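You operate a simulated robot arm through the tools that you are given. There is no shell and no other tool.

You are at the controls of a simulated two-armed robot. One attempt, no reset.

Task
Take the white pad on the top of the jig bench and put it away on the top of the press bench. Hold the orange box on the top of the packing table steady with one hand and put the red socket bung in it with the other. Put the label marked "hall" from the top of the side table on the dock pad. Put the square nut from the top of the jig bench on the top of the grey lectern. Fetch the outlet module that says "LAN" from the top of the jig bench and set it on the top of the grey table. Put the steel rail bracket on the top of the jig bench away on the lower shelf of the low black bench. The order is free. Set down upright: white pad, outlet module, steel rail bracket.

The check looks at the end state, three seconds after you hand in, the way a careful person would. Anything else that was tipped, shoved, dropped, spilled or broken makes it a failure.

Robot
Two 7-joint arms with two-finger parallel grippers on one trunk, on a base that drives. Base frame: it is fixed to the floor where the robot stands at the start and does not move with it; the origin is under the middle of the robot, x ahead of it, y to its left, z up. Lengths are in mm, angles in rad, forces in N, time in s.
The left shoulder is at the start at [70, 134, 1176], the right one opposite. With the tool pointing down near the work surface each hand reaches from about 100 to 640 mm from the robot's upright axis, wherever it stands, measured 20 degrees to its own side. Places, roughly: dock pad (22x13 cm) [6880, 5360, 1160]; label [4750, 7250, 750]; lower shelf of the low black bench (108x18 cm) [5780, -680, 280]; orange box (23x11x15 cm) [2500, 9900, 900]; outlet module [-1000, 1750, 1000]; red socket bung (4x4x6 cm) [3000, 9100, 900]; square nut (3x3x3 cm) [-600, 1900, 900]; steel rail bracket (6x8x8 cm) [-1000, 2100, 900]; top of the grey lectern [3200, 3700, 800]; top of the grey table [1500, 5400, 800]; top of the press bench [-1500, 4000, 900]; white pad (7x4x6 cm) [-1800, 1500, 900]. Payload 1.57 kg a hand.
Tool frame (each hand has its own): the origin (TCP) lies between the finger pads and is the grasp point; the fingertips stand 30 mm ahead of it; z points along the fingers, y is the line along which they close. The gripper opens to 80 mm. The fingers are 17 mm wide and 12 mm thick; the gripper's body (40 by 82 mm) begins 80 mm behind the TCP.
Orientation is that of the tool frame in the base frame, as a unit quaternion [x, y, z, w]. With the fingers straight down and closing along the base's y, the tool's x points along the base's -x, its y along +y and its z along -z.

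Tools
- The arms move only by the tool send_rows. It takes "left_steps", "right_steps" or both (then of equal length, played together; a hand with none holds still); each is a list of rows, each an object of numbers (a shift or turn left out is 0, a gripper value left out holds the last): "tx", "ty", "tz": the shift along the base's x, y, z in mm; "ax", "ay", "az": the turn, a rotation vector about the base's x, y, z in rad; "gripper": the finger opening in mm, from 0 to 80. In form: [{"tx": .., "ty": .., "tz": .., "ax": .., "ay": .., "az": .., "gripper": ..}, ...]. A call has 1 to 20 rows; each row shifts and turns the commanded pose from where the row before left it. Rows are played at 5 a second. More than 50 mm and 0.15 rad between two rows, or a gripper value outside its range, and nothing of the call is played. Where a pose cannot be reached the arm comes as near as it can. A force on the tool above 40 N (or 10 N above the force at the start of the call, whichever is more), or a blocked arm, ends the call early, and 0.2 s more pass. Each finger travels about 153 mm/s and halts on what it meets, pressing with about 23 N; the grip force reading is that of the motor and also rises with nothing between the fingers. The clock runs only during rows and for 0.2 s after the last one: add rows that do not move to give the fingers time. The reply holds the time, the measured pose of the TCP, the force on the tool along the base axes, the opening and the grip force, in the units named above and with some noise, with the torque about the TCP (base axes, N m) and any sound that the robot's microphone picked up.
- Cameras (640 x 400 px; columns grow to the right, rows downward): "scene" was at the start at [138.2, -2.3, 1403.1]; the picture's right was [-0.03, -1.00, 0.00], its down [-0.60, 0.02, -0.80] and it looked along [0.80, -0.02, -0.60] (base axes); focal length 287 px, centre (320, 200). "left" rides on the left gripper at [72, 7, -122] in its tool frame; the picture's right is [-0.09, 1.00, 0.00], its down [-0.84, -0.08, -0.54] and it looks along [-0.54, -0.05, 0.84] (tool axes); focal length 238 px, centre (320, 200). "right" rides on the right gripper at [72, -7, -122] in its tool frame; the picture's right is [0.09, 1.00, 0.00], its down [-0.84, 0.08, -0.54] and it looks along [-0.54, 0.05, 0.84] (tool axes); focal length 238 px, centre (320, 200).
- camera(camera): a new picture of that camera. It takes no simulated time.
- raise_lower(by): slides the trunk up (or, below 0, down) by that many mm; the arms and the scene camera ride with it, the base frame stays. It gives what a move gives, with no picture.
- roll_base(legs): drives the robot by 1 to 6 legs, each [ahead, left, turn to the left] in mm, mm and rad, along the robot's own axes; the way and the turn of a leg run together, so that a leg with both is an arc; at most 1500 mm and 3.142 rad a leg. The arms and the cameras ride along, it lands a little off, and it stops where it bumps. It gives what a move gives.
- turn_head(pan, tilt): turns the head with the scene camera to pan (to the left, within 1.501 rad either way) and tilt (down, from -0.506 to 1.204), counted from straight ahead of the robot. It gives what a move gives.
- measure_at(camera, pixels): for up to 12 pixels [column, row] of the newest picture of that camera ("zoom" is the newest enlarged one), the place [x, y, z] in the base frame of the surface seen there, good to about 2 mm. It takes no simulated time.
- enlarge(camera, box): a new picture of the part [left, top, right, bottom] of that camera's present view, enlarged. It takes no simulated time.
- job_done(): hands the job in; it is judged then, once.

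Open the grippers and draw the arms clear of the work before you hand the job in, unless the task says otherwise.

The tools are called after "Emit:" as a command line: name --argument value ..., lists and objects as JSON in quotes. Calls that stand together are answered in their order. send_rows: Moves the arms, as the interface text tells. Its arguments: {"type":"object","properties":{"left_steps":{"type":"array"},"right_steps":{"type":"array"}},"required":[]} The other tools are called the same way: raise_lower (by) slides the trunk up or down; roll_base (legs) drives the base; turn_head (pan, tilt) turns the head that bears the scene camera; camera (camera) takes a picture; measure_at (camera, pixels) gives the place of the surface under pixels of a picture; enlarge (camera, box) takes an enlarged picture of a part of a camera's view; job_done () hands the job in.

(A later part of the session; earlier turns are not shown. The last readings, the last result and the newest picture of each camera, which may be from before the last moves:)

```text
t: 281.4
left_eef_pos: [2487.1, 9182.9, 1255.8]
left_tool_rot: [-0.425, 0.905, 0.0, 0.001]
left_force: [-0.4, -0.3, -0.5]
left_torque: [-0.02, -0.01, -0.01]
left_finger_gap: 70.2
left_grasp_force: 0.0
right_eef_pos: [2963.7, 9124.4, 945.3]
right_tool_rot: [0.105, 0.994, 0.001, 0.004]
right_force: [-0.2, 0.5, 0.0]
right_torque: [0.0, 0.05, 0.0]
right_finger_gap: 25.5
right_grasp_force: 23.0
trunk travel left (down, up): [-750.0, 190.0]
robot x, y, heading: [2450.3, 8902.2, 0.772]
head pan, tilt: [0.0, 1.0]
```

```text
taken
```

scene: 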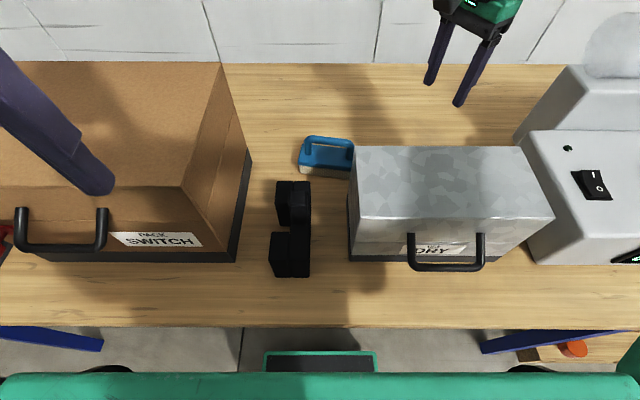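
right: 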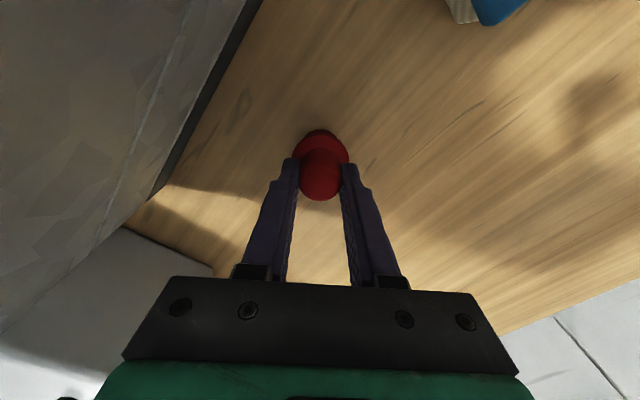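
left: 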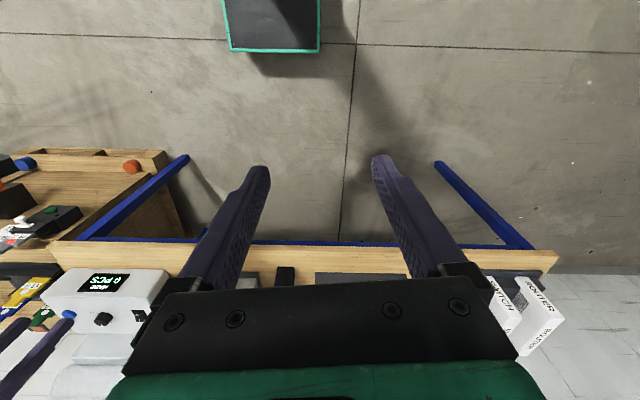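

Bung gripped (25.5 mm). I lift it 150 mm, raise the trunk, and back away from the table.

Emit:
send_rows --right_steps '[{"tz": 40}, {"tz": 45}, {"tz": 45}, {"tz": 20}, {}]'

Emit:
raise_lower --by 190

Emit:
roll_base --legs '[[-500, 0, 0]]'

Emit:
camera --camera "right"

```text
t: 282.6
left_eef_pos: [2488.2, 9184.3, 1255.8]
left_tool_rot: [-0.425, 0.905, 0.0, 0.001]
left_force: [-0.3, -0.3, 0.2]
left_torque: [-0.04, -0.01, -0.02]
left_finger_gap: 69.7
left_grasp_force: 0.0
right_eef_pos: [2963.5, 9126.7, 1096.2]
right_tool_rot: [0.104, 0.995, 0.0, 0.003]
right_force: [-0.2, -0.2, -0.4]
right_torque: [-0.04, 0.02, -0.01]
right_finger_gap: 25.7
right_grasp_force: 23.0
trunk travel left (down, up): [-750.0, 190.0]
robot x, y, heading: [2452.3, 8909.3, 0.775]
head pan, tilt: [0.0, 1.0]
```

```text
t: 284.6
left_eef_pos: [2488.7, 9183.1, 1445.7]
left_tool_rot: [-0.425, 0.905, 0.0, 0.002]
left_force: [0.7, 0.9, -0.2]
left_torque: [0.0, -0.01, -0.02]
left_finger_gap: 69.8
left_grasp_force: 0.0
right_eef_pos: [2963.7, 9126.4, 1285.7]
right_tool_rot: [0.104, 0.995, 0.001, 0.003]
right_force: [-0.2, 0.5, -0.6]
right_torque: [-0.01, -0.02, -0.03]
right_finger_gap: 25.8
right_grasp_force: 23.0
trunk travel left (down, up): [-940.0, 0.0]
robot x, y, heading: [2454.1, 8906.2, 0.776]
head pan, tilt: [0.0, 1.0]
```

```text
t: 287.6
left_eef_pos: [2125.5, 8830.1, 1445.6]
left_tool_rot: [-0.429, 0.903, -0.001, 0.001]
left_force: [0.5, 0.6, -0.2]
left_torque: [0.01, -0.02, -0.01]
left_finger_gap: 70.1
left_grasp_force: 0.0
right_eef_pos: [2603.1, 8776.3, 1283.6]
right_tool_rot: [0.101, 0.995, -0.001, 0.004]
right_force: [-0.9, 0.0, -1.1]
right_torque: [-0.03, -0.03, -0.02]
right_finger_gap: 25.5
right_grasp_force: 22.8
trunk travel left (down, up): [-940.0, 0.0]
robot x, y, heading: [2092.2, 8546.8, 0.78]
head pan, tilt: [0.0, 1.0]
```

```text
taken
```

right: 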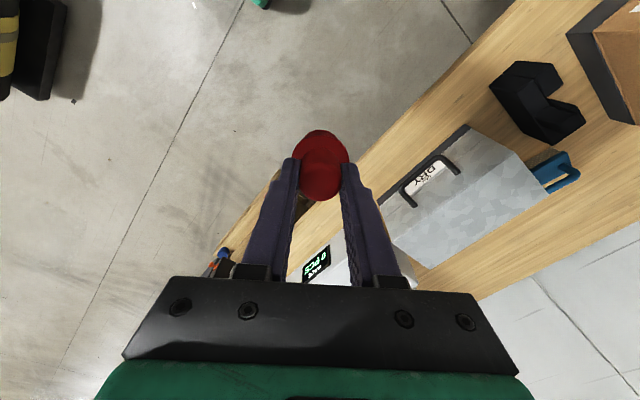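

Bung secure. I sidestep left past the table's left end, then turn to look at that end and the wall.

Emit:
roll_base --legs '[[0, 1450, 0], [500, 0, 0], [0, 0, -1.0]]'

Emit:
turn_head --pan 0.3 --tilt 0.55

Emit:
camera --camera "scene"

```text
t: 299.9
left_eef_pos: [1658.5, 10063.6, 1446.6]
left_tool_rot: [0.055, 0.999, -0.002, 0.001]
left_force: [-0.4, -0.3, 0.3]
left_torque: [0.0, 0.01, 0.0]
left_finger_gap: 70.0
left_grasp_force: 0.0
right_eef_pos: [1873.0, 9634.5, 1285.2]
right_tool_rot: [0.563, 0.826, -0.001, 0.002]
right_force: [-0.2, 1.1, -0.8]
right_torque: [-0.02, -0.01, -0.01]
right_finger_gap: 25.6
right_grasp_force: 22.5
trunk travel left (down, up): [-940.0, 0.0]
robot x, y, heading: [1405.6, 9935.7, -0.211]
head pan, tilt: [0.0, 1.0]
```

```text
t: 300.8
left_eef_pos: [1657.4, 10063.8, 1447.7]
left_tool_rot: [0.054, 0.999, -0.001, 0.001]
left_force: [0.0, -0.9, 0.0]
left_torque: [-0.02, 0.02, -0.01]
left_finger_gap: 70.1
left_grasp_force: 0.0
right_eef_pos: [1872.4, 9633.6, 1285.1]
right_tool_rot: [0.562, 0.827, -0.001, 0.003]
right_force: [-0.3, 0.1, -0.3]
right_torque: [0.02, 0.01, 0.01]
right_finger_gap: 25.7
right_grasp_force: 22.9
trunk travel left (down, up): [-940.0, 0.0]
robot x, y, heading: [1405.0, 9934.6, -0.211]
head pan, tilt: [0.3, 0.55]
```

```text
taken
```

scene: 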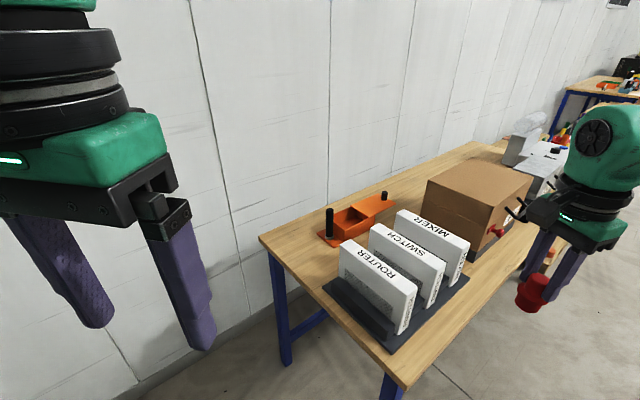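

Good view of the box with its handle at (330,222). I measure the wall, the end crossbar, legs, and the box.

Emit:
measure_at --camera "scene" --pixels '[[310, 325], [283, 350], [262, 238], [405, 385], [240, 290], [220, 330], [330, 212], [331, 238], [350, 215], [385, 195], [322, 240], [370, 235]]'

Emit:
enlarge --camera "scene" --box '[300, 170, 420, 260]'

```text
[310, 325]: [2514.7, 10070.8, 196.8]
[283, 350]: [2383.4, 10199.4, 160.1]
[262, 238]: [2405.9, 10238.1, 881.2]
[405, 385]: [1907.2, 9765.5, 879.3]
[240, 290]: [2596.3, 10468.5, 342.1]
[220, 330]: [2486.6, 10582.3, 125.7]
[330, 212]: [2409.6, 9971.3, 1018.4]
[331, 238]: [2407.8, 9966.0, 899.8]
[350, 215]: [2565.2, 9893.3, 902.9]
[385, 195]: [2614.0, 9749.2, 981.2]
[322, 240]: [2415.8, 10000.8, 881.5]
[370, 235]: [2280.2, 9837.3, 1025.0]
```

```text
4.44 times, centred on (360, 215) of scene
```

zoom: 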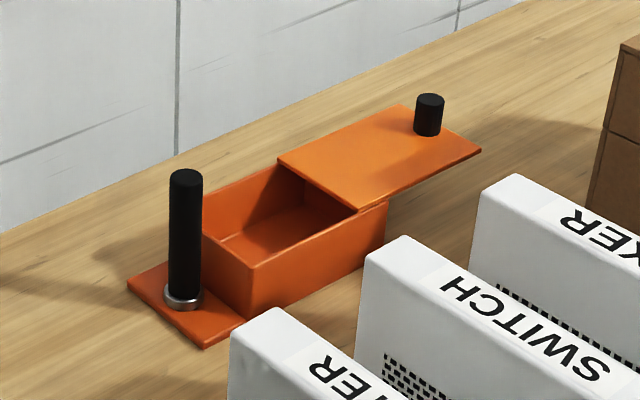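

The wall is ~320 mm behind the table, and the end is open. I turn to heading ≈ -0.38, sidestep left and approach the end diagonally, keeping a leg clearance.

Emit:
roll_base --legs '[[0, 0, -0.167], [0, 544, 0], [400, 0, 0]]'

Emit:
turn_head --pan -0.2 --tilt 0.8

Emit:
camera --camera "scene"

```text
t: 306.7
left_eef_pos: [2246.4, 10384.6, 1446.1]
left_tool_rot: [0.135, 0.991, -0.002, 0.002]
left_force: [-1.3, -0.2, -0.8]
left_torque: [0.0, -0.02, -0.01]
left_finger_gap: 70.0
left_grasp_force: 0.0
right_eef_pos: [2389.4, 9927.4, 1286.9]
right_tool_rot: [0.628, 0.778, -0.001, 0.005]
right_force: [-0.5, 0.3, 0.3]
right_torque: [0.02, -0.02, -0.02]
right_finger_gap: 25.3
right_grasp_force: 22.7
trunk travel left (down, up): [-940.0, 0.0]
robot x, y, heading: [1982.3, 10300.6, -0.377]
head pan, tilt: [0.3, 0.55]
```

```text
t: 307.7
left_eef_pos: [2249.9, 10384.0, 1445.9]
left_tool_rot: [0.135, 0.991, -0.001, 0.001]
left_force: [-0.1, -0.3, -0.1]
left_torque: [0.0, 0.02, 0.03]
left_finger_gap: 69.9
left_grasp_force: 0.0
right_eef_pos: [2393.9, 9926.4, 1284.7]
right_tool_rot: [0.628, 0.778, -0.002, 0.002]
right_force: [0.3, -0.2, -0.2]
right_torque: [-0.02, 0.0, -0.01]
right_finger_gap: 25.8
right_grasp_force: 23.3
trunk travel left (down, up): [-940.0, 0.0]
robot x, y, heading: [1981.6, 10304.0, -0.376]
head pan, tilt: [-0.201, 0.799]
```

```text
taken
```

scene: 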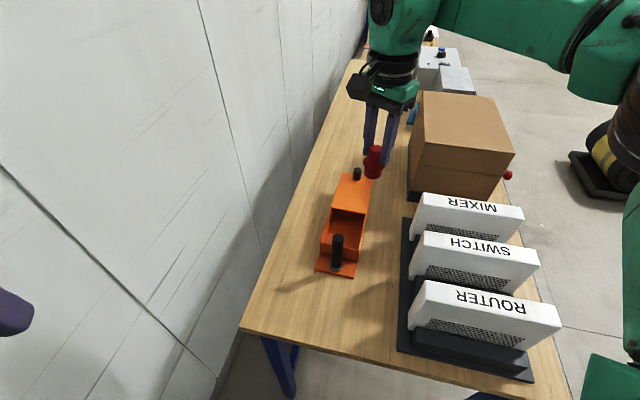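

I check the geometry: opening centre 607 mm ahead, 183 right. Before closing in, I yaw the right hand so its camera points away from the handle, and pull it back slightly.

Emit:
send_rows --right_steps '[{"az": 0.145, "tx": -11, "ty": 10}, {"az": 0.145, "tx": -11, "ty": 10}, {"az": 0.145, "tx": -11, "ty": 10}, {"az": 0.145}, {"az": 0.145}, {"az": 0.145}, {"az": 0.145}, {"az": 0.145}, {"az": 0.145}, {"az": 0.145}, {"az": 0.145}, {"az": 0.145}, {"az": 0.145}, {"az": 0.145}, {}]' --left_steps '[{"az": -0.13}, {"az": -0.13}, {"az": -0.13}, {"az": -0.13}, {"az": -0.13}, {"az": -0.135}, {}, {}, {}, {}, {}, {}, {}, {}, {}]'

Emit:
camera --camera "scene"

```text
t: 310.9
left_eef_pos: [2247.9, 10386.3, 1446.1]
left_tool_rot: [0.504, 0.864, -0.001, 0.001]
left_force: [-0.1, -1.1, -1.0]
left_torque: [-0.02, 0.0, 0.02]
left_finger_gap: 70.1
left_grasp_force: 0.2
right_eef_pos: [2266.9, 10109.2, 1275.1]
right_tool_rot: [-0.327, 0.945, -0.001, 0.004]
right_force: [0.5, 1.1, -0.1]
right_torque: [-0.02, 0.01, 0.03]
right_finger_gap: 25.5
right_grasp_force: 23.5
right hand out of reach, approached as far as the arm can: row 10, 11, 12, 13, 14
trunk travel left (down, up): [-940.0, 0.0]
robot x, y, heading: [1980.7, 10301.3, -0.374]
head pan, tilt: [-0.201, 0.799]
```

```text
taken
```

scene: 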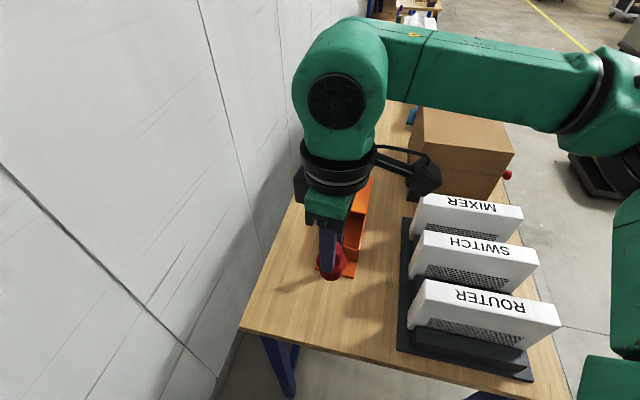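

The wrist hits a limit with positive yaw, so the hand drifted. Negative yaw gave good reach before, so I rotate the other way (camera to the far-left) while moving back out to the right.

Emit:
send_rows --right_steps '[{"az": -0.145, "tx": 9, "ty": -15}, {"az": -0.145, "tx": 9, "ty": -15}, {"az": -0.145, "tx": 9, "ty": -15}, {"az": -0.145, "tx": 9, "ty": -15}, {"az": -0.145, "tx": 9, "ty": -15}, {"az": -0.145, "tx": 9, "ty": -15}, {"az": -0.145, "tx": 9, "ty": -15}, {"az": -0.145, "tx": 9, "ty": -15}, {"az": -0.145, "tx": 9, "ty": -15}, {"az": -0.145, "tx": 9, "ty": -15}, {"az": -0.145}, {"az": -0.145}, {"az": -0.145}, {"az": -0.145}, {"az": -0.145}, {}]'

```text
t: 314.3
left_eef_pos: [2249.4, 10384.7, 1444.3]
left_tool_rot: [0.504, 0.864, 0.0, -0.001]
left_force: [-1.7, -0.2, 0.4]
left_torque: [0.02, 0.02, 0.0]
left_finger_gap: 70.2
left_grasp_force: 0.0
right_eef_pos: [2358.4, 9958.0, 1274.8]
right_tool_rot: [0.684, 0.729, -0.002, 0.003]
right_force: [1.0, -0.8, 0.3]
right_torque: [-0.01, 0.02, 0.01]
right_finger_gap: 25.6
right_grasp_force: 22.8
trunk travel left (down, up): [-940.0, 0.0]
robot x, y, heading: [1979.3, 10300.9, -0.37]
head pan, tilt: [-0.201, 0.799]
```

That works without limits. I continue the negative yaw by about 1.1 rad more.

Emit:
send_rows --right_steps '[{"az": -0.145}, {"az": -0.145}, {"az": -0.145}, {"az": -0.145}, {"az": -0.145}, {"az": -0.145}, {"az": -0.145}, {"az": -0.145}, {}]'

Emit:
camera --camera "scene"

```text
t: 316.3
left_eef_pos: [2248.5, 10383.6, 1444.4]
left_tool_rot: [0.504, 0.863, -0.001, 0.0]
left_force: [-0.8, -0.4, 0.6]
left_torque: [-0.04, -0.02, 0.05]
left_finger_gap: 70.1
left_grasp_force: 0.1
right_eef_pos: [2358.1, 9957.7, 1274.2]
right_tool_rot: [0.972, 0.235, -0.003, 0.002]
right_force: [0.3, -0.5, -0.5]
right_torque: [-0.01, 0.0, -0.02]
right_finger_gap: 25.8
right_grasp_force: 22.8
trunk travel left (down, up): [-940.0, 0.0]
robot x, y, heading: [1984.6, 10303.1, -0.373]
head pan, tilt: [-0.201, 0.799]
```

```text
taken
```

scene: 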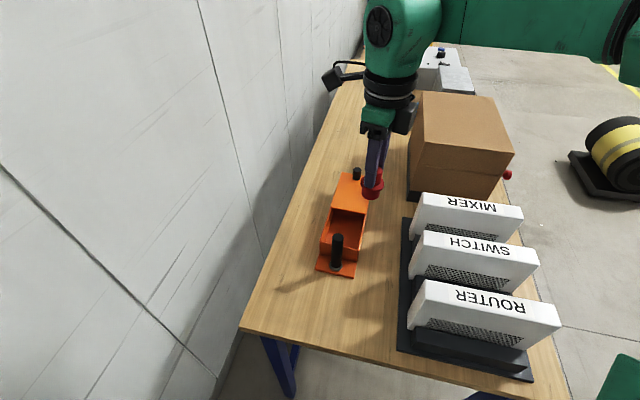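

Right hand is set (camera toward the far-left, fingers spread along the box). Now I lower the trunk 150 mm, bring the left hand forward and tilt it 40° so it can grip the handle leaning away from the right hand.

Emit:
raise_lower --by -150

Emit:
send_rows --left_steps '[{"tx": 35, "ty": -13.5}, {"tx": 35, "ty": -13.5}, {"tx": 35, "ty": -13.5}, {"tx": 35, "ty": -13.5}, {"tx": -12, "ty": -31, "ax": -0.122, "ay": -0.069}, {"tx": -12, "ty": -31, "ax": -0.122, "ay": -0.069}, {"tx": -12, "ty": -31, "ax": -0.122, "ay": -0.069}, {"ax": -0.122, "ay": -0.069}, {"ax": -0.122, "ay": -0.069}, {}]'

Emit:
camera --camera "scene"

Emit:
camera --camera "left"

```text
t: 318.0
left_eef_pos: [2248.1, 10384.4, 1295.2]
left_tool_rot: [0.504, 0.864, -0.001, -0.001]
left_force: [0.3, 0.5, 0.1]
left_torque: [0.03, -0.02, 0.0]
left_finger_gap: 70.2
left_grasp_force: 0.1
right_eef_pos: [2358.0, 9958.2, 1124.1]
right_tool_rot: [0.972, 0.236, -0.004, 0.002]
right_force: [0.0, -0.1, -0.5]
right_torque: [0.01, 0.0, 0.02]
right_finger_gap: 25.6
right_grasp_force: 23.1
trunk travel left (down, up): [-790.0, 150.0]
robot x, y, heading: [1980.6, 10303.0, -0.378]
head pan, tilt: [-0.201, 0.799]
```

```text
t: 320.2
left_eef_pos: [2352.8, 10236.2, 1294.8]
left_tool_rot: [0.474, 0.811, -0.173, 0.296]
left_force: [-0.5, -0.7, 0.1]
left_torque: [0.0, -0.02, 0.0]
left_finger_gap: 70.0
left_grasp_force: 0.0
right_eef_pos: [2359.2, 9957.4, 1125.0]
right_tool_rot: [0.972, 0.236, -0.003, 0.0]
right_force: [0.5, 0.7, -0.9]
right_torque: [0.02, -0.01, -0.02]
right_finger_gap: 25.4
right_grasp_force: 22.9
trunk travel left (down, up): [-790.0, 150.0]
robot x, y, heading: [1982.4, 10303.4, -0.376]
head pan, tilt: [-0.201, 0.799]
```

```text
taken
```

scene: 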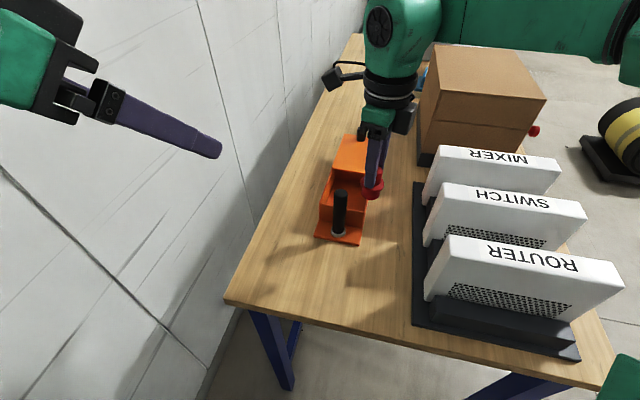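

```text
taken
```

left: 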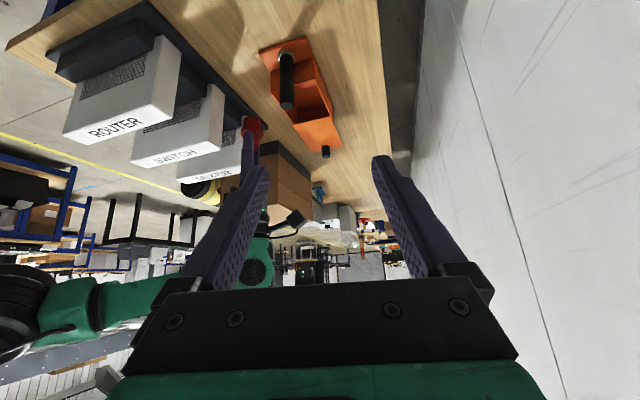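

The tilt works. I roll 122 mm forward, which brings the right hand right over the box opening, high above.

Emit:
roll_base --legs '[[122, 0, 0]]'

Emit:
turn_head --pan -0.3 --tilt 0.95

Emit:
camera --camera "scene"

```text
t: 321.5
left_eef_pos: [2465.7, 10194.9, 1295.8]
left_tool_rot: [0.473, 0.811, -0.174, 0.298]
left_force: [-0.1, -0.3, 0.2]
left_torque: [-0.01, -0.02, 0.05]
left_finger_gap: 70.1
left_grasp_force: 0.1
right_eef_pos: [2471.3, 9913.7, 1125.2]
right_tool_rot: [0.972, 0.237, -0.002, 0.001]
right_force: [-0.2, 0.3, -0.6]
right_torque: [-0.01, -0.02, 0.0]
right_finger_gap: 25.4
right_grasp_force: 23.2
trunk travel left (down, up): [-790.0, 150.0]
robot x, y, heading: [2093.2, 10261.8, -0.373]
head pan, tilt: [-0.201, 0.799]
```

```text
t: 322.2
left_eef_pos: [2466.7, 10193.5, 1294.5]
left_tool_rot: [0.474, 0.811, -0.175, 0.297]
left_force: [-1.2, 0.8, -0.7]
left_torque: [0.01, 0.02, 0.02]
left_finger_gap: 70.2
left_grasp_force: 0.1
right_eef_pos: [2473.7, 9913.6, 1124.5]
right_tool_rot: [0.971, 0.237, -0.003, 0.0]
right_force: [0.4, -0.9, -0.2]
right_torque: [-0.03, -0.03, 0.03]
right_finger_gap: 26.0
right_grasp_force: 23.7
trunk travel left (down, up): [-790.0, 150.0]
robot x, y, heading: [2093.7, 10254.6, -0.377]
head pan, tilt: [-0.3, 0.949]
```

```text
taken
```

scene: 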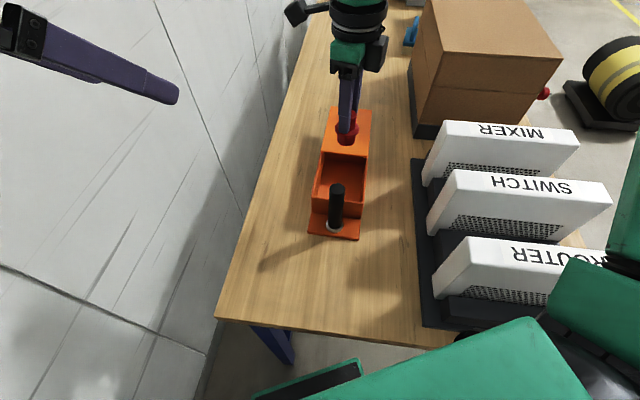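

Clear view of the box. I zoom and measure the handle and the opening corners.

Emit:
enlarge --camera "scene" --box '[290, 130, 390, 250]'

```text
3.33 times, centred on (340, 190) of scene
```

zoom: 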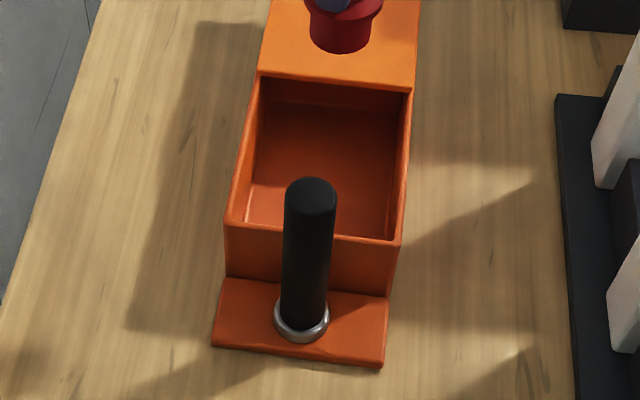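

Emit:
measure_at --camera "zoom" --pixels '[[310, 187], [305, 310], [232, 222], [395, 240], [262, 82], [408, 92], [335, 150], [350, 210], [245, 218], [390, 200], [330, 75], [300, 340]]'

```text
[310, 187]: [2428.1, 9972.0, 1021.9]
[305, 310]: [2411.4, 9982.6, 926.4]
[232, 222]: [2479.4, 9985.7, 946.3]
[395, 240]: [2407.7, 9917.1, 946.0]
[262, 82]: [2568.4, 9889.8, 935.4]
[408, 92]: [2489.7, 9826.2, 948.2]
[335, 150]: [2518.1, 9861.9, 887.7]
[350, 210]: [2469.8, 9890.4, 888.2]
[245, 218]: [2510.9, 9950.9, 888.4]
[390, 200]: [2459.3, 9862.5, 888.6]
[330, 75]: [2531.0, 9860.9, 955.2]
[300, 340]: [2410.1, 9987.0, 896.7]
```

Handle axis ≈ (2420,9971), top 1022; opening centre ≈ (2486,9905), rim 946, floor 888. I bring the left hand to a pre-grasp point 100 mm back along its tilted axis.

Emit:
send_rows --left_steps '[{"tx": -13, "ty": -27.7, "tz": -37.7}, {"tx": -13, "ty": -27.7, "tz": -37.7}, {"tx": -13, "ty": -27.7, "tz": -37.7}, {"tx": -13, "ty": -27.7, "tz": -37.7}, {}]'

Emit:
camera --camera "scene"

Emit:
camera --camera "left"

```text
t: 323.4
left_eef_pos: [2412.2, 10085.5, 1191.4]
left_tool_rot: [0.472, 0.811, -0.175, 0.296]
left_force: [0.2, 0.4, 0.1]
left_torque: [0.0, 0.0, -0.01]
left_finger_gap: 70.0
left_grasp_force: 0.0
left hand out of reach, approached as far as the arm can: row 2, 3
right_eef_pos: [2472.7, 9914.3, 1126.1]
right_tool_rot: [0.972, 0.236, -0.004, 0.002]
right_force: [0.9, 0.6, -0.3]
right_torque: [-0.05, -0.02, 0.01]
right_finger_gap: 25.8
right_grasp_force: 23.0
trunk travel left (down, up): [-790.0, 150.0]
robot x, y, heading: [2092.9, 10259.2, -0.377]
head pan, tilt: [-0.3, 0.949]
```

```text
taken
```

scene: 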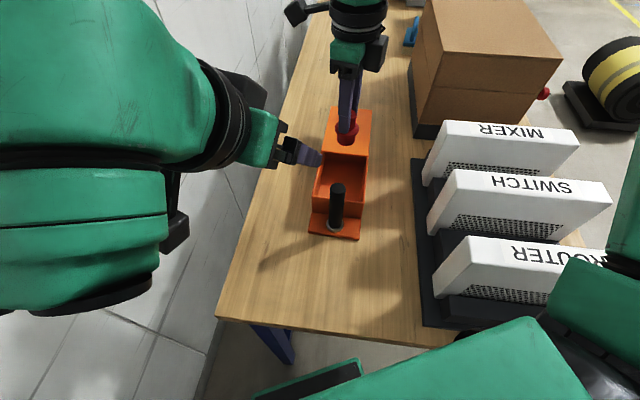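

```text
taken
```

left: 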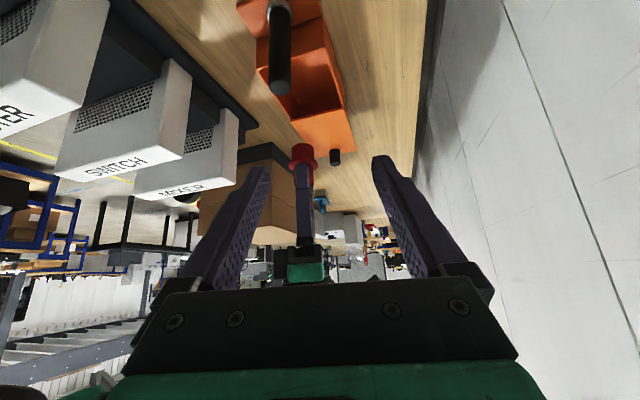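

The left hand is slightly higher than commanded but on course. I continue toward the pre-grasp point.

Emit:
send_rows --left_steps '[{"tx": -4, "ty": -10, "tz": -30}, {"tx": -6, "ty": -14, "tz": -30}, {"tx": -7, "ty": -17, "tz": -30}, {"tx": -7, "ty": -17, "tz": -33}, {}]'

Emit:
camera --camera "scene"

```text
t: 324.6
left_eef_pos: [2387.4, 10025.5, 1066.0]
left_tool_rot: [0.473, 0.811, -0.174, 0.295]
left_force: [-1.2, 0.1, 0.2]
left_torque: [-0.01, -0.01, -0.05]
left_finger_gap: 69.9
left_grasp_force: 0.1
right_eef_pos: [2472.5, 9913.6, 1126.3]
right_tool_rot: [0.972, 0.237, -0.003, 0.001]
right_force: [1.0, 0.4, -0.2]
right_torque: [-0.03, 0.01, 0.02]
right_finger_gap: 25.5
right_grasp_force: 23.1
trunk travel left (down, up): [-790.0, 150.0]
robot x, y, heading: [2094.0, 10256.2, -0.374]
head pan, tilt: [-0.3, 0.949]
```

```text
taken
```

scene: 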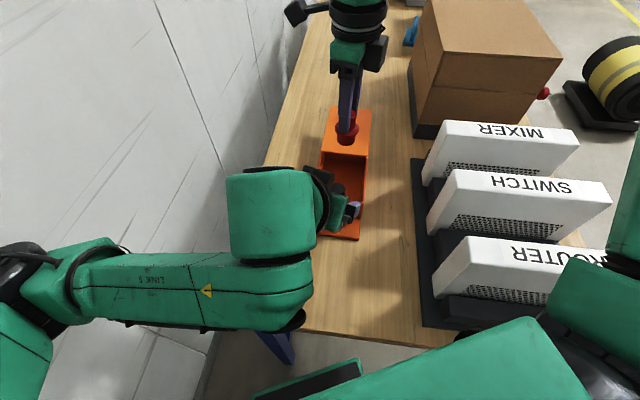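

Pre-grasp reached. I check the handle's place between the fingers in the left camera.

Emit:
camera --camera "left"

Emit:
measure_at --camera "left" --pixels '[[320, 120], [320, 100]]'

```text
taken
```

left: 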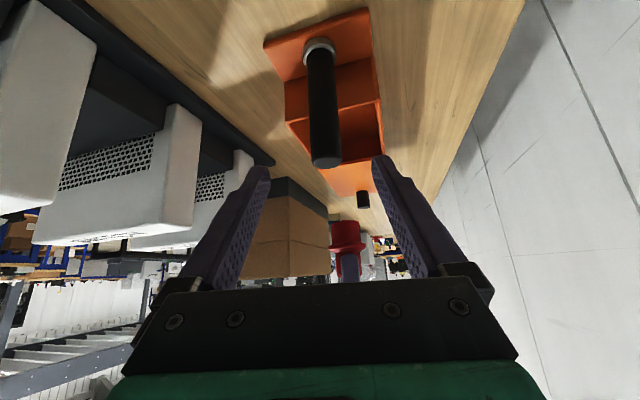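

```text
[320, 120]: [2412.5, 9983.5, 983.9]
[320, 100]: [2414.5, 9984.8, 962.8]
```

The handle is centred (column ~324) between the fingers. I advance 98 mm along the tool axis and close.

Emit:
send_rows --left_steps '[{"tx": 10.4, "ty": -18.4, "tz": -25}, {"tx": 10.4, "ty": -18.4, "tz": -25}, {"tx": 10.4, "ty": -18.4, "tz": -25}, {}]'

Emit:
camera --camera "left"

```text
t: 325.6
left_eef_pos: [2421.0, 9971.1, 990.9]
left_tool_rot: [0.473, 0.811, -0.174, 0.297]
left_force: [-0.5, -0.4, -0.1]
left_torque: [0.0, 0.01, -0.03]
left_finger_gap: 70.0
left_grasp_force: 0.0
right_eef_pos: [2473.0, 9913.0, 1123.5]
right_tool_rot: [0.972, 0.236, -0.004, 0.003]
right_force: [0.4, -0.1, 0.2]
right_torque: [-0.02, 0.02, 0.02]
right_finger_gap: 25.4
right_grasp_force: 22.7
trunk travel left (down, up): [-790.0, 150.0]
robot x, y, heading: [2094.0, 10256.7, -0.372]
head pan, tilt: [-0.3, 0.949]
```

```text
taken
```

left: 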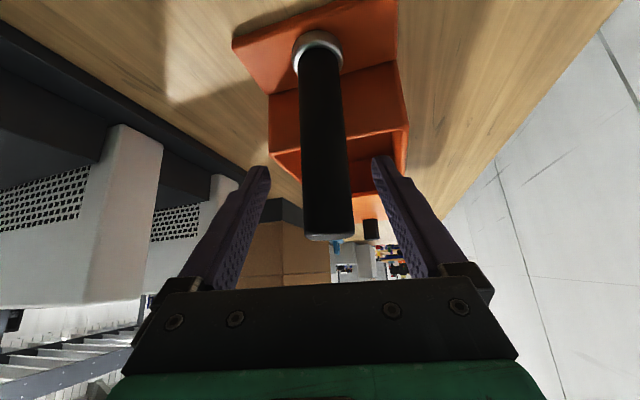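

Centred. I close the left fingers gently in steps on the handle.

Emit:
send_rows --left_steps '[{"gripper": 45}, {"gripper": 32}, {"gripper": 26}, {"gripper": 22}, {"gripper": 18}, {"gripper": 14}, {"gripper": 10}, {}]'

Emit:
camera --camera "scene"

```text
t: 327.4
left_eef_pos: [2421.3, 9969.8, 991.2]
left_tool_rot: [0.474, 0.811, -0.174, 0.296]
left_force: [1.5, 0.5, 0.7]
left_torque: [0.18, -0.31, 0.02]
left_finger_gap: 27.2
left_grasp_force: 22.9
right_eef_pos: [2473.3, 9912.7, 1125.3]
right_tool_rot: [0.972, 0.236, -0.003, 0.001]
right_force: [0.6, 0.2, -1.0]
right_torque: [-0.03, 0.02, -0.01]
right_finger_gap: 25.9
right_grasp_force: 23.1
trunk travel left (down, up): [-790.0, 150.0]
robot x, y, heading: [2096.7, 10262.0, -0.375]
head pan, tilt: [-0.3, 0.949]
```

```text
taken
```

scene: 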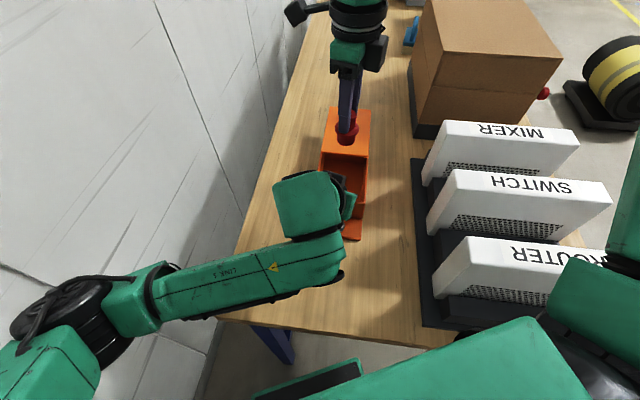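

The handle is held (27 mm, 23 N) with hardly any side force. Now the right hand moves over the opening centre and lowers to just above the rim.

Emit:
send_rows --right_steps '[{"tx": 15, "ty": -10}, {"tz": -30}, {"tz": -30}, {"tz": -25}, {}]'

Emit:
camera --camera "right"

Emit:
enlarge --camera "scene" --box '[260, 60, 420, 260]'

```text
t: 328.6
left_eef_pos: [2419.8, 9970.5, 991.5]
left_tool_rot: [0.474, 0.811, -0.174, 0.296]
left_force: [-0.1, 0.1, 1.5]
left_torque: [0.07, -0.15, -0.04]
left_finger_gap: 27.4
left_grasp_force: 22.6
right_eef_pos: [2489.2, 9904.1, 1039.1]
right_tool_rot: [0.972, 0.237, -0.003, 0.002]
right_force: [-0.1, 0.7, -0.4]
right_torque: [0.01, 0.0, -0.01]
right_finger_gap: 25.4
right_grasp_force: 23.1
trunk travel left (down, up): [-790.0, 150.0]
robot x, y, heading: [2094.6, 10257.6, -0.372]
head pan, tilt: [-0.3, 0.949]
```

```text
taken
```

right: 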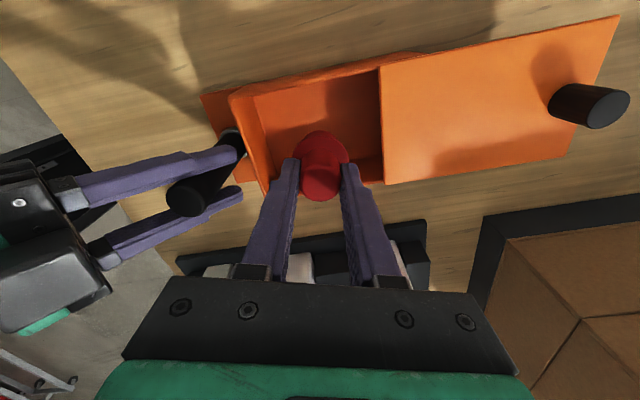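

```text
2.00 times, centred on (340, 160) of scene
```

zoom: 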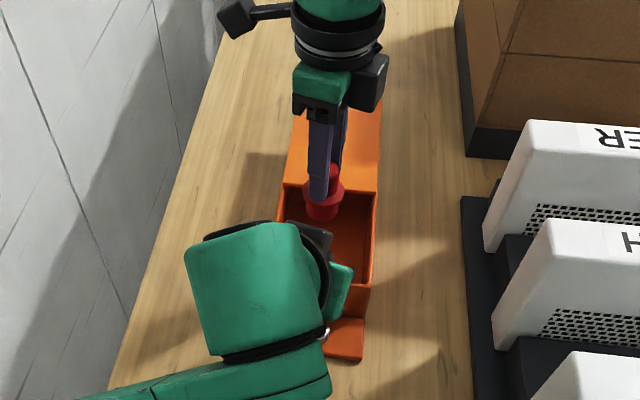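

In the right view the drop line lands at (320,122–140), well within the opening (columns 250–380, rows 75–185). I lower the bung into the box.

Emit:
send_rows --right_steps '[{"tz": -30}, {"tz": -30}, {"tz": -18}, {"tz": -4}, {}]'

Emit:
camera --camera "right"

```text
t: 329.8
left_eef_pos: [2420.6, 9970.0, 991.2]
left_tool_rot: [0.474, 0.811, -0.173, 0.296]
left_force: [0.0, 0.6, 0.7]
left_torque: [0.09, -0.15, -0.02]
left_finger_gap: 27.1
left_grasp_force: 22.9
right_eef_pos: [2488.3, 9904.7, 957.6]
right_tool_rot: [0.971, 0.237, -0.003, 0.002]
right_force: [0.0, -0.6, -0.3]
right_torque: [-0.01, 0.02, 0.02]
right_finger_gap: 25.6
right_grasp_force: 22.9
trunk travel left (down, up): [-790.0, 150.0]
robot x, y, heading: [2095.5, 10254.6, -0.372]
head pan, tilt: [-0.3, 0.949]
```

```text
taken
```

right: 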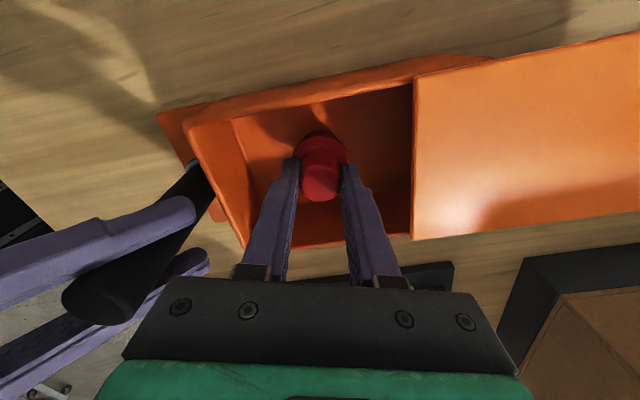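

The bung is inside, ~5 mm above the floor. I lower to contact in small rows.

Emit:
send_rows --right_steps '[{"tz": -3}, {"tz": -1.5}, {"tz": -1}, {}]'

```text
t: 330.8
left_eef_pos: [2420.3, 9970.0, 992.3]
left_tool_rot: [0.474, 0.811, -0.174, 0.296]
left_force: [-1.0, 0.6, 0.6]
left_torque: [0.12, -0.18, -0.01]
left_finger_gap: 27.6
left_grasp_force: 22.9
right_eef_pos: [2488.4, 9903.7, 951.8]
right_tool_rot: [0.971, 0.237, -0.003, 0.001]
right_force: [0.7, -0.9, -0.2]
right_torque: [-0.02, -0.02, 0.01]
right_finger_gap: 25.7
right_grasp_force: 22.6
trunk travel left (down, up): [-790.0, 150.0]
robot x, y, heading: [2093.0, 10256.4, -0.375]
head pan, tilt: [-0.3, 0.949]
```

No contact yet; one or two millimetres more.

Emit:
send_rows --right_steps '[{"tz": -1}, {"tz": -1}, {"tz": -1}, {}]'

```text
t: 331.8
left_eef_pos: [2419.4, 9971.2, 990.6]
left_tool_rot: [0.473, 0.811, -0.174, 0.297]
left_force: [6.7, -10.5, -6.1]
left_torque: [0.08, -0.29, -0.13]
left_finger_gap: 27.7
left_grasp_force: 22.7
right_eef_pos: [2487.8, 9903.3, 952.2]
right_tool_rot: [0.972, 0.236, -0.001, 0.002]
right_force: [-2.1, 2.9, 27.2]
right_torque: [0.11, 0.18, -0.03]
right_finger_gap: 25.4
right_grasp_force: 22.9
trunk travel left (down, up): [-790.0, 150.0]
robot x, y, heading: [2094.6, 10258.0, -0.374]
head pan, tilt: [-0.3, 0.949]
```

Firm contact (27 N). I ease up 2 mm, open slightly, and withdraw the right hand straight up while still holding the box.

Emit:
send_rows --right_steps '[{"tz": 2}, {"gripper": 32}, {"gripper": 38}, {"gripper": 42}, {}, {"tz": 15}, {"tz": 25}, {"tz": 35}, {"tz": 40}, {"tz": 40}, {}]'

Emit:
camera --camera "right"

```text
t: 334.2
left_eef_pos: [2420.8, 9970.2, 991.7]
left_tool_rot: [0.473, 0.811, -0.174, 0.296]
left_force: [-1.0, 0.6, 0.5]
left_torque: [0.09, -0.17, -0.02]
left_finger_gap: 27.6
left_grasp_force: 22.8
right_eef_pos: [2488.6, 9903.3, 1108.1]
right_tool_rot: [0.972, 0.237, -0.003, 0.001]
right_force: [0.7, -0.1, 1.3]
right_torque: [0.0, -0.03, 0.03]
right_finger_gap: 41.9
right_grasp_force: 0.0
trunk travel left (down, up): [-790.0, 150.0]
robot x, y, heading: [2095.1, 10260.2, -0.382]
head pan, tilt: [-0.3, 0.949]
```

```text
taken
```

right: 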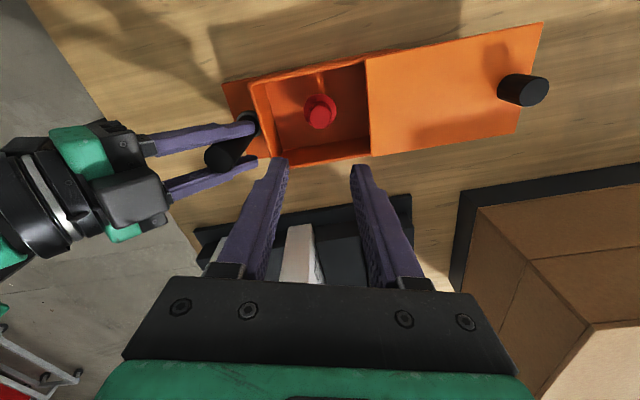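

The bung stands inside the box. I now open the left hand and retreat along its axis.

Emit:
send_rows --left_steps '[{"gripper": 34}, {"gripper": 44}, {"gripper": 60}, {"gripper": 70}, {}, {"tx": -8, "ty": 14, "tz": 19}, {"tx": -10.4, "ty": 18.4, "tz": 25}, {"tx": -10.4, "ty": 18.4, "tz": 25}, {"tx": -10.4, "ty": 18.4, "tz": 25}, {"tx": -10, "ty": 18, "tz": 35}, {}]'

Emit:
camera --camera "right"

Emit:
camera --camera "scene"

```text
t: 336.6
left_eef_pos: [2371.3, 10057.9, 1119.4]
left_tool_rot: [0.473, 0.811, -0.174, 0.297]
left_force: [-0.1, 0.5, 0.4]
left_torque: [-0.03, 0.02, -0.02]
left_finger_gap: 70.0
left_grasp_force: 0.1
right_eef_pos: [2488.5, 9902.3, 1107.0]
right_tool_rot: [0.971, 0.237, -0.003, 0.002]
right_force: [0.0, -0.2, -0.2]
right_torque: [-0.01, 0.01, 0.0]
right_finger_gap: 42.1
right_grasp_force: 0.1
trunk travel left (down, up): [-790.0, 150.0]
robot x, y, heading: [2097.9, 10260.2, -0.369]
head pan, tilt: [-0.3, 0.949]
```

```text
taken
```

right: 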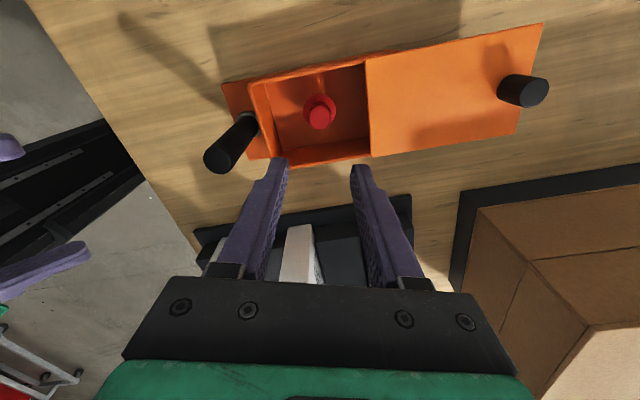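

```text
taken
```

scene: 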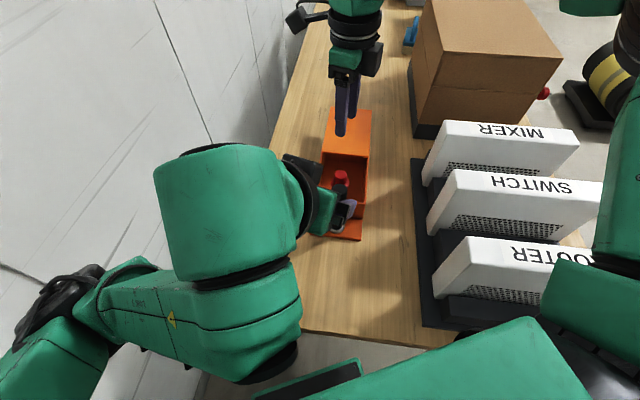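

Everything is in place and the box hasn't moved. I raise the trunk 150 mm, roll back, then restore both arms to neutral poses.

Emit:
raise_lower --by 150

Emit:
roll_base --legs '[[-600, 0, 0]]'

Emit:
send_rows --left_steps '[{"ax": 0.122, "ay": 0.069}, {"ax": 0.122, "ay": 0.069}, {"ax": 0.122, "ay": 0.069}, {"ax": 0.122, "ay": 0.069}, {"ax": 0.122, "ay": 0.069}, {"az": 0.13, "tx": 7, "ty": 18}, {"az": 0.13, "tx": 7, "ty": 18}, {"az": 0.13, "tx": 7, "ty": 18}, {"az": 0.13, "tx": 7, "ty": 18}, {"az": 0.13, "tx": 7, "ty": 18}, {"az": 0.135, "tx": 7, "ty": 18}, {}, {}, {}, {}, {}, {}]' --right_steps '[{"az": 0.145}, {"az": 0.145}, {"az": 0.145}, {"az": 0.145}, {"az": 0.145}, {"az": 0.145}, {"az": 0.145}, {"az": 0.145}, {"az": 0.145}, {"az": 0.145}, {"az": 0.145}, {"az": 0.145}, {"az": 0.145}, {"az": 0.145}, {"az": 0.145}, {"az": 0.125}, {}]'

Emit:
turn_head --pan 0 --tilt 0.5

Emit:
camera --camera "scene"

```text
t: 338.3
left_eef_pos: [2370.6, 10057.4, 1268.7]
left_tool_rot: [0.474, 0.811, -0.174, 0.296]
left_force: [-1.1, -0.3, 1.0]
left_torque: [0.0, 0.0, -0.01]
left_finger_gap: 70.1
left_grasp_force: 0.1
right_eef_pos: [2487.7, 9902.5, 1256.3]
right_tool_rot: [0.972, 0.237, -0.003, 0.002]
right_force: [0.0, 0.4, 0.6]
right_torque: [0.01, -0.02, 0.01]
right_finger_gap: 42.1
right_grasp_force: 0.1
trunk travel left (down, up): [-940.0, 0.0]
robot x, y, heading: [2093.2, 10256.7, -0.375]
head pan, tilt: [-0.3, 0.949]
```

```text
t: 341.6
left_eef_pos: [1830.4, 10269.9, 1268.6]
left_tool_rot: [0.467, 0.815, -0.172, 0.297]
left_force: [0.2, -0.7, 0.2]
left_torque: [-0.02, 0.02, 0.01]
left_finger_gap: 69.8
left_grasp_force: 0.0
right_eef_pos: [1948.4, 10117.9, 1256.8]
right_tool_rot: [0.97, 0.243, -0.004, 0.001]
right_force: [-0.7, -0.1, -1.0]
right_torque: [0.03, 0.0, -0.02]
right_finger_gap: 42.0
right_grasp_force: 0.0
trunk travel left (down, up): [-940.0, 0.0]
robot x, y, heading: [1545.0, 10468.3, -0.359]
head pan, tilt: [-0.3, 0.949]
```

```text
t: 345.2
left_eef_pos: [1871.3, 10380.8, 1267.9]
left_tool_rot: [0.129, 0.992, 0.003, 0.001]
left_force: [0.4, 0.7, 0.2]
left_torque: [0.0, -0.02, 0.01]
left_finger_gap: 70.1
left_grasp_force: 0.0
right_eef_pos: [1948.7, 10118.6, 1256.9]
right_tool_rot: [0.172, 0.985, 0.0, 0.003]
right_force: [0.7, -0.3, 0.0]
right_torque: [-0.03, -0.05, -0.04]
right_finger_gap: 42.1
right_grasp_force: 0.1
trunk travel left (down, up): [-940.0, 0.0]
robot x, y, heading: [1549.9, 10463.1, -0.362]
head pan, tilt: [-0.3, 0.949]
```

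```text
t: 346.1
left_eef_pos: [1871.5, 10380.7, 1268.0]
left_tool_rot: [0.129, 0.992, 0.003, 0.001]
left_force: [-0.2, -0.4, 0.6]
left_torque: [-0.05, 0.0, -0.02]
left_finger_gap: 70.1
left_grasp_force: 0.1
right_eef_pos: [1947.1, 10120.0, 1258.6]
right_tool_rot: [0.173, 0.985, -0.001, 0.004]
right_force: [0.2, -0.3, -0.1]
right_torque: [0.02, 0.02, -0.01]
right_finger_gap: 42.2
right_grasp_force: 0.0
trunk travel left (down, up): [-940.0, 0.0]
robot x, y, heading: [1547.9, 10469.4, -0.364]
head pan, tilt: [0.0, 0.499]
```

```text
taken
```

scene: 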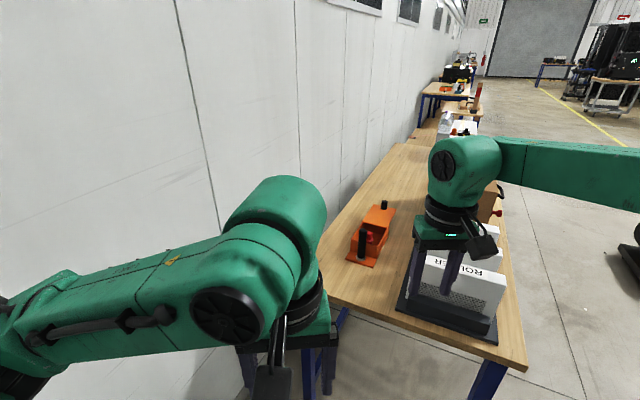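

The box and bung look right. Next are the white pad and the bracket at the jig bench; I drive back along the known clear route, first past the packing table.

Emit:
roll_base --legs '[[0, -1094, 0], [0, 0, -0.42], [1400, 0, 0]]'

Emit:
camera --camera "scene"

```text
t: 359.7
left_eef_pos: [2421.2, 8218.4, 1268.3]
left_tool_rot: [0.334, 0.943, 0.003, 0.003]
left_force: [0.3, -1.0, -0.1]
left_torque: [0.0, 0.03, 0.01]
left_finger_gap: 70.2
left_grasp_force: 0.2
right_eef_pos: [2384.9, 7948.9, 1257.7]
right_tool_rot: [0.376, 0.927, -0.001, 0.004]
right_force: [0.0, 0.5, 0.0]
right_torque: [-0.01, 0.02, -0.01]
right_finger_gap: 42.0
right_grasp_force: 0.1
trunk travel left (down, up): [-940.0, 0.0]
robot x, y, heading: [2167.5, 8427.4, -0.779]
head pan, tilt: [0.0, 0.499]
```

```text
taken
```

scene: 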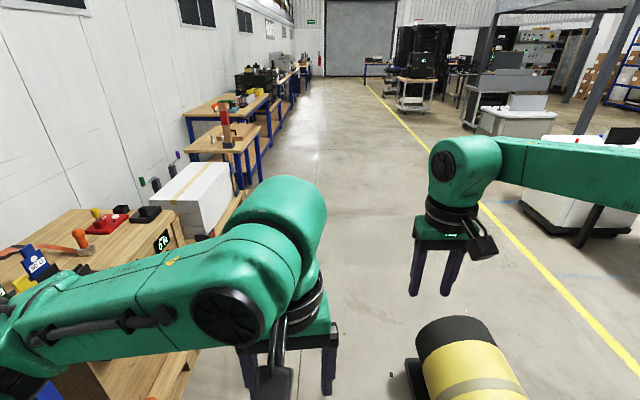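

The drum lies ahead on the right at (450,360). I measure its near-left side and the corkboard on the left to choose a lane.

Emit:
measure_at --camera "scene" --pixels '[[420, 350], [408, 375], [450, 322], [500, 370], [185, 340], [200, 300], [240, 215], [320, 200], [190, 390]]'

```text
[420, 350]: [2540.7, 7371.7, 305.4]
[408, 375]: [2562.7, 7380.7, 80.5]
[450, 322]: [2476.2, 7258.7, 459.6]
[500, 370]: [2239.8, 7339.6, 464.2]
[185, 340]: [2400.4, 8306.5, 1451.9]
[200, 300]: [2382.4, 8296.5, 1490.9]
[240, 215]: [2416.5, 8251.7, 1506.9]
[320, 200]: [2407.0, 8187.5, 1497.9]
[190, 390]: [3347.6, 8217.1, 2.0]
```

Clear lane: 466 mm to the drum on the right, 680 mm to the cork box on the left. I go straight on and turn toward the gap by the lectern.

Emit:
roll_base --legs '[[0, 80, 0], [1500, 0, 0], [880, 0, 0], [0, 0, -0.88], [1500, 0, 0], [0, 0, -0.71]]'

Emit:
camera --camera "scene"

```text
t: 382.9
left_eef_pos: [3486.2, 5088.4, 1267.8]
left_tool_rot: [0.907, 0.421, 0.001, 0.004]
left_force: [-0.4, 0.0, -0.2]
left_torque: [-0.01, -0.01, -0.02]
left_finger_gap: 69.9
left_grasp_force: 0.0
right_eef_pos: [3216.6, 5131.9, 1257.5]
right_tool_rot: [0.925, 0.379, -0.002, 0.001]
right_force: [-0.5, 1.4, 0.7]
right_torque: [0.02, 0.01, 0.01]
right_finger_gap: 42.0
right_grasp_force: 0.0
trunk travel left (down, up): [-940.0, 0.0]
robot x, y, heading: [3700.5, 5343.4, -2.375]
head pan, tilt: [0.0, 0.499]
```

```text
taken
```

scene: 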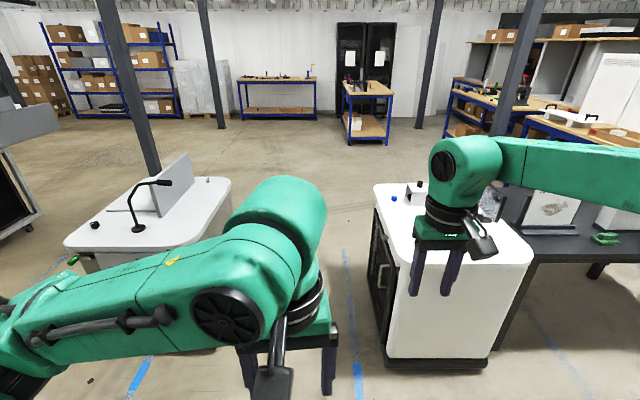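

The jig bench is visible end-on at (370,95), the press bench at right (500,100). I shift left 130 mm to centre in the gap and drive through.

Emit:
roll_base --legs '[[0, 130, 0], [1400, 0, 0], [1300, 0, 0]]'

Emit:
turn_head --pan -0.4 --tilt 0.35

Emit:
camera --camera "scene"

```text
t: 397.1
left_eef_pos: [1641.3, 3067.2, 1268.7]
left_tool_rot: [0.899, 0.437, 0.0, 0.004]
left_force: [-0.3, 0.3, 0.3]
left_torque: [0.0, 0.0, 0.0]
left_finger_gap: 69.8
left_grasp_force: 0.1
right_eef_pos: [1369.9, 3100.0, 1257.6]
right_tool_rot: [0.918, 0.397, -0.004, 0.003]
right_force: [0.1, 0.2, -0.3]
right_torque: [0.03, -0.01, -0.02]
right_finger_gap: 42.0
right_grasp_force: 0.0
trunk travel left (down, up): [-940.0, 0.0]
robot x, y, heading: [1843.9, 3327.8, -2.339]
head pan, tilt: [0.0, 0.499]
```

```text
t: 398.0
left_eef_pos: [1640.4, 3067.7, 1268.6]
left_tool_rot: [0.9, 0.436, 0.0, 0.003]
left_force: [0.7, 0.4, 0.5]
left_torque: [-0.02, 0.01, -0.01]
left_finger_gap: 70.1
left_grasp_force: 0.1
right_eef_pos: [1368.5, 3100.9, 1258.3]
right_tool_rot: [0.919, 0.395, -0.003, 0.002]
right_force: [-0.2, -0.5, 0.1]
right_torque: [-0.03, 0.0, -0.01]
right_finger_gap: 42.1
right_grasp_force: 0.0
trunk travel left (down, up): [-940.0, 0.0]
robot x, y, heading: [1849.6, 3329.7, -2.34]
head pan, tilt: [-0.4, 0.351]
```

```text
taken
```

scene: 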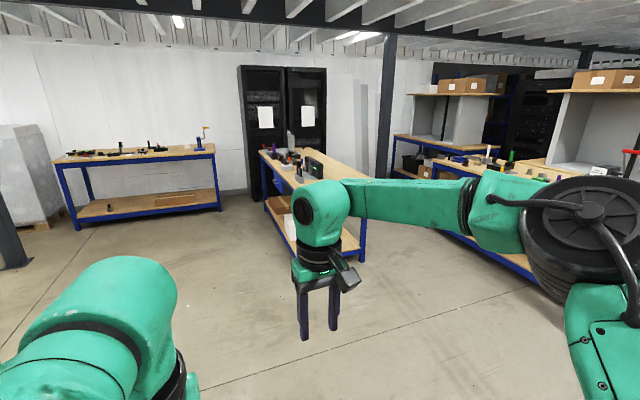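

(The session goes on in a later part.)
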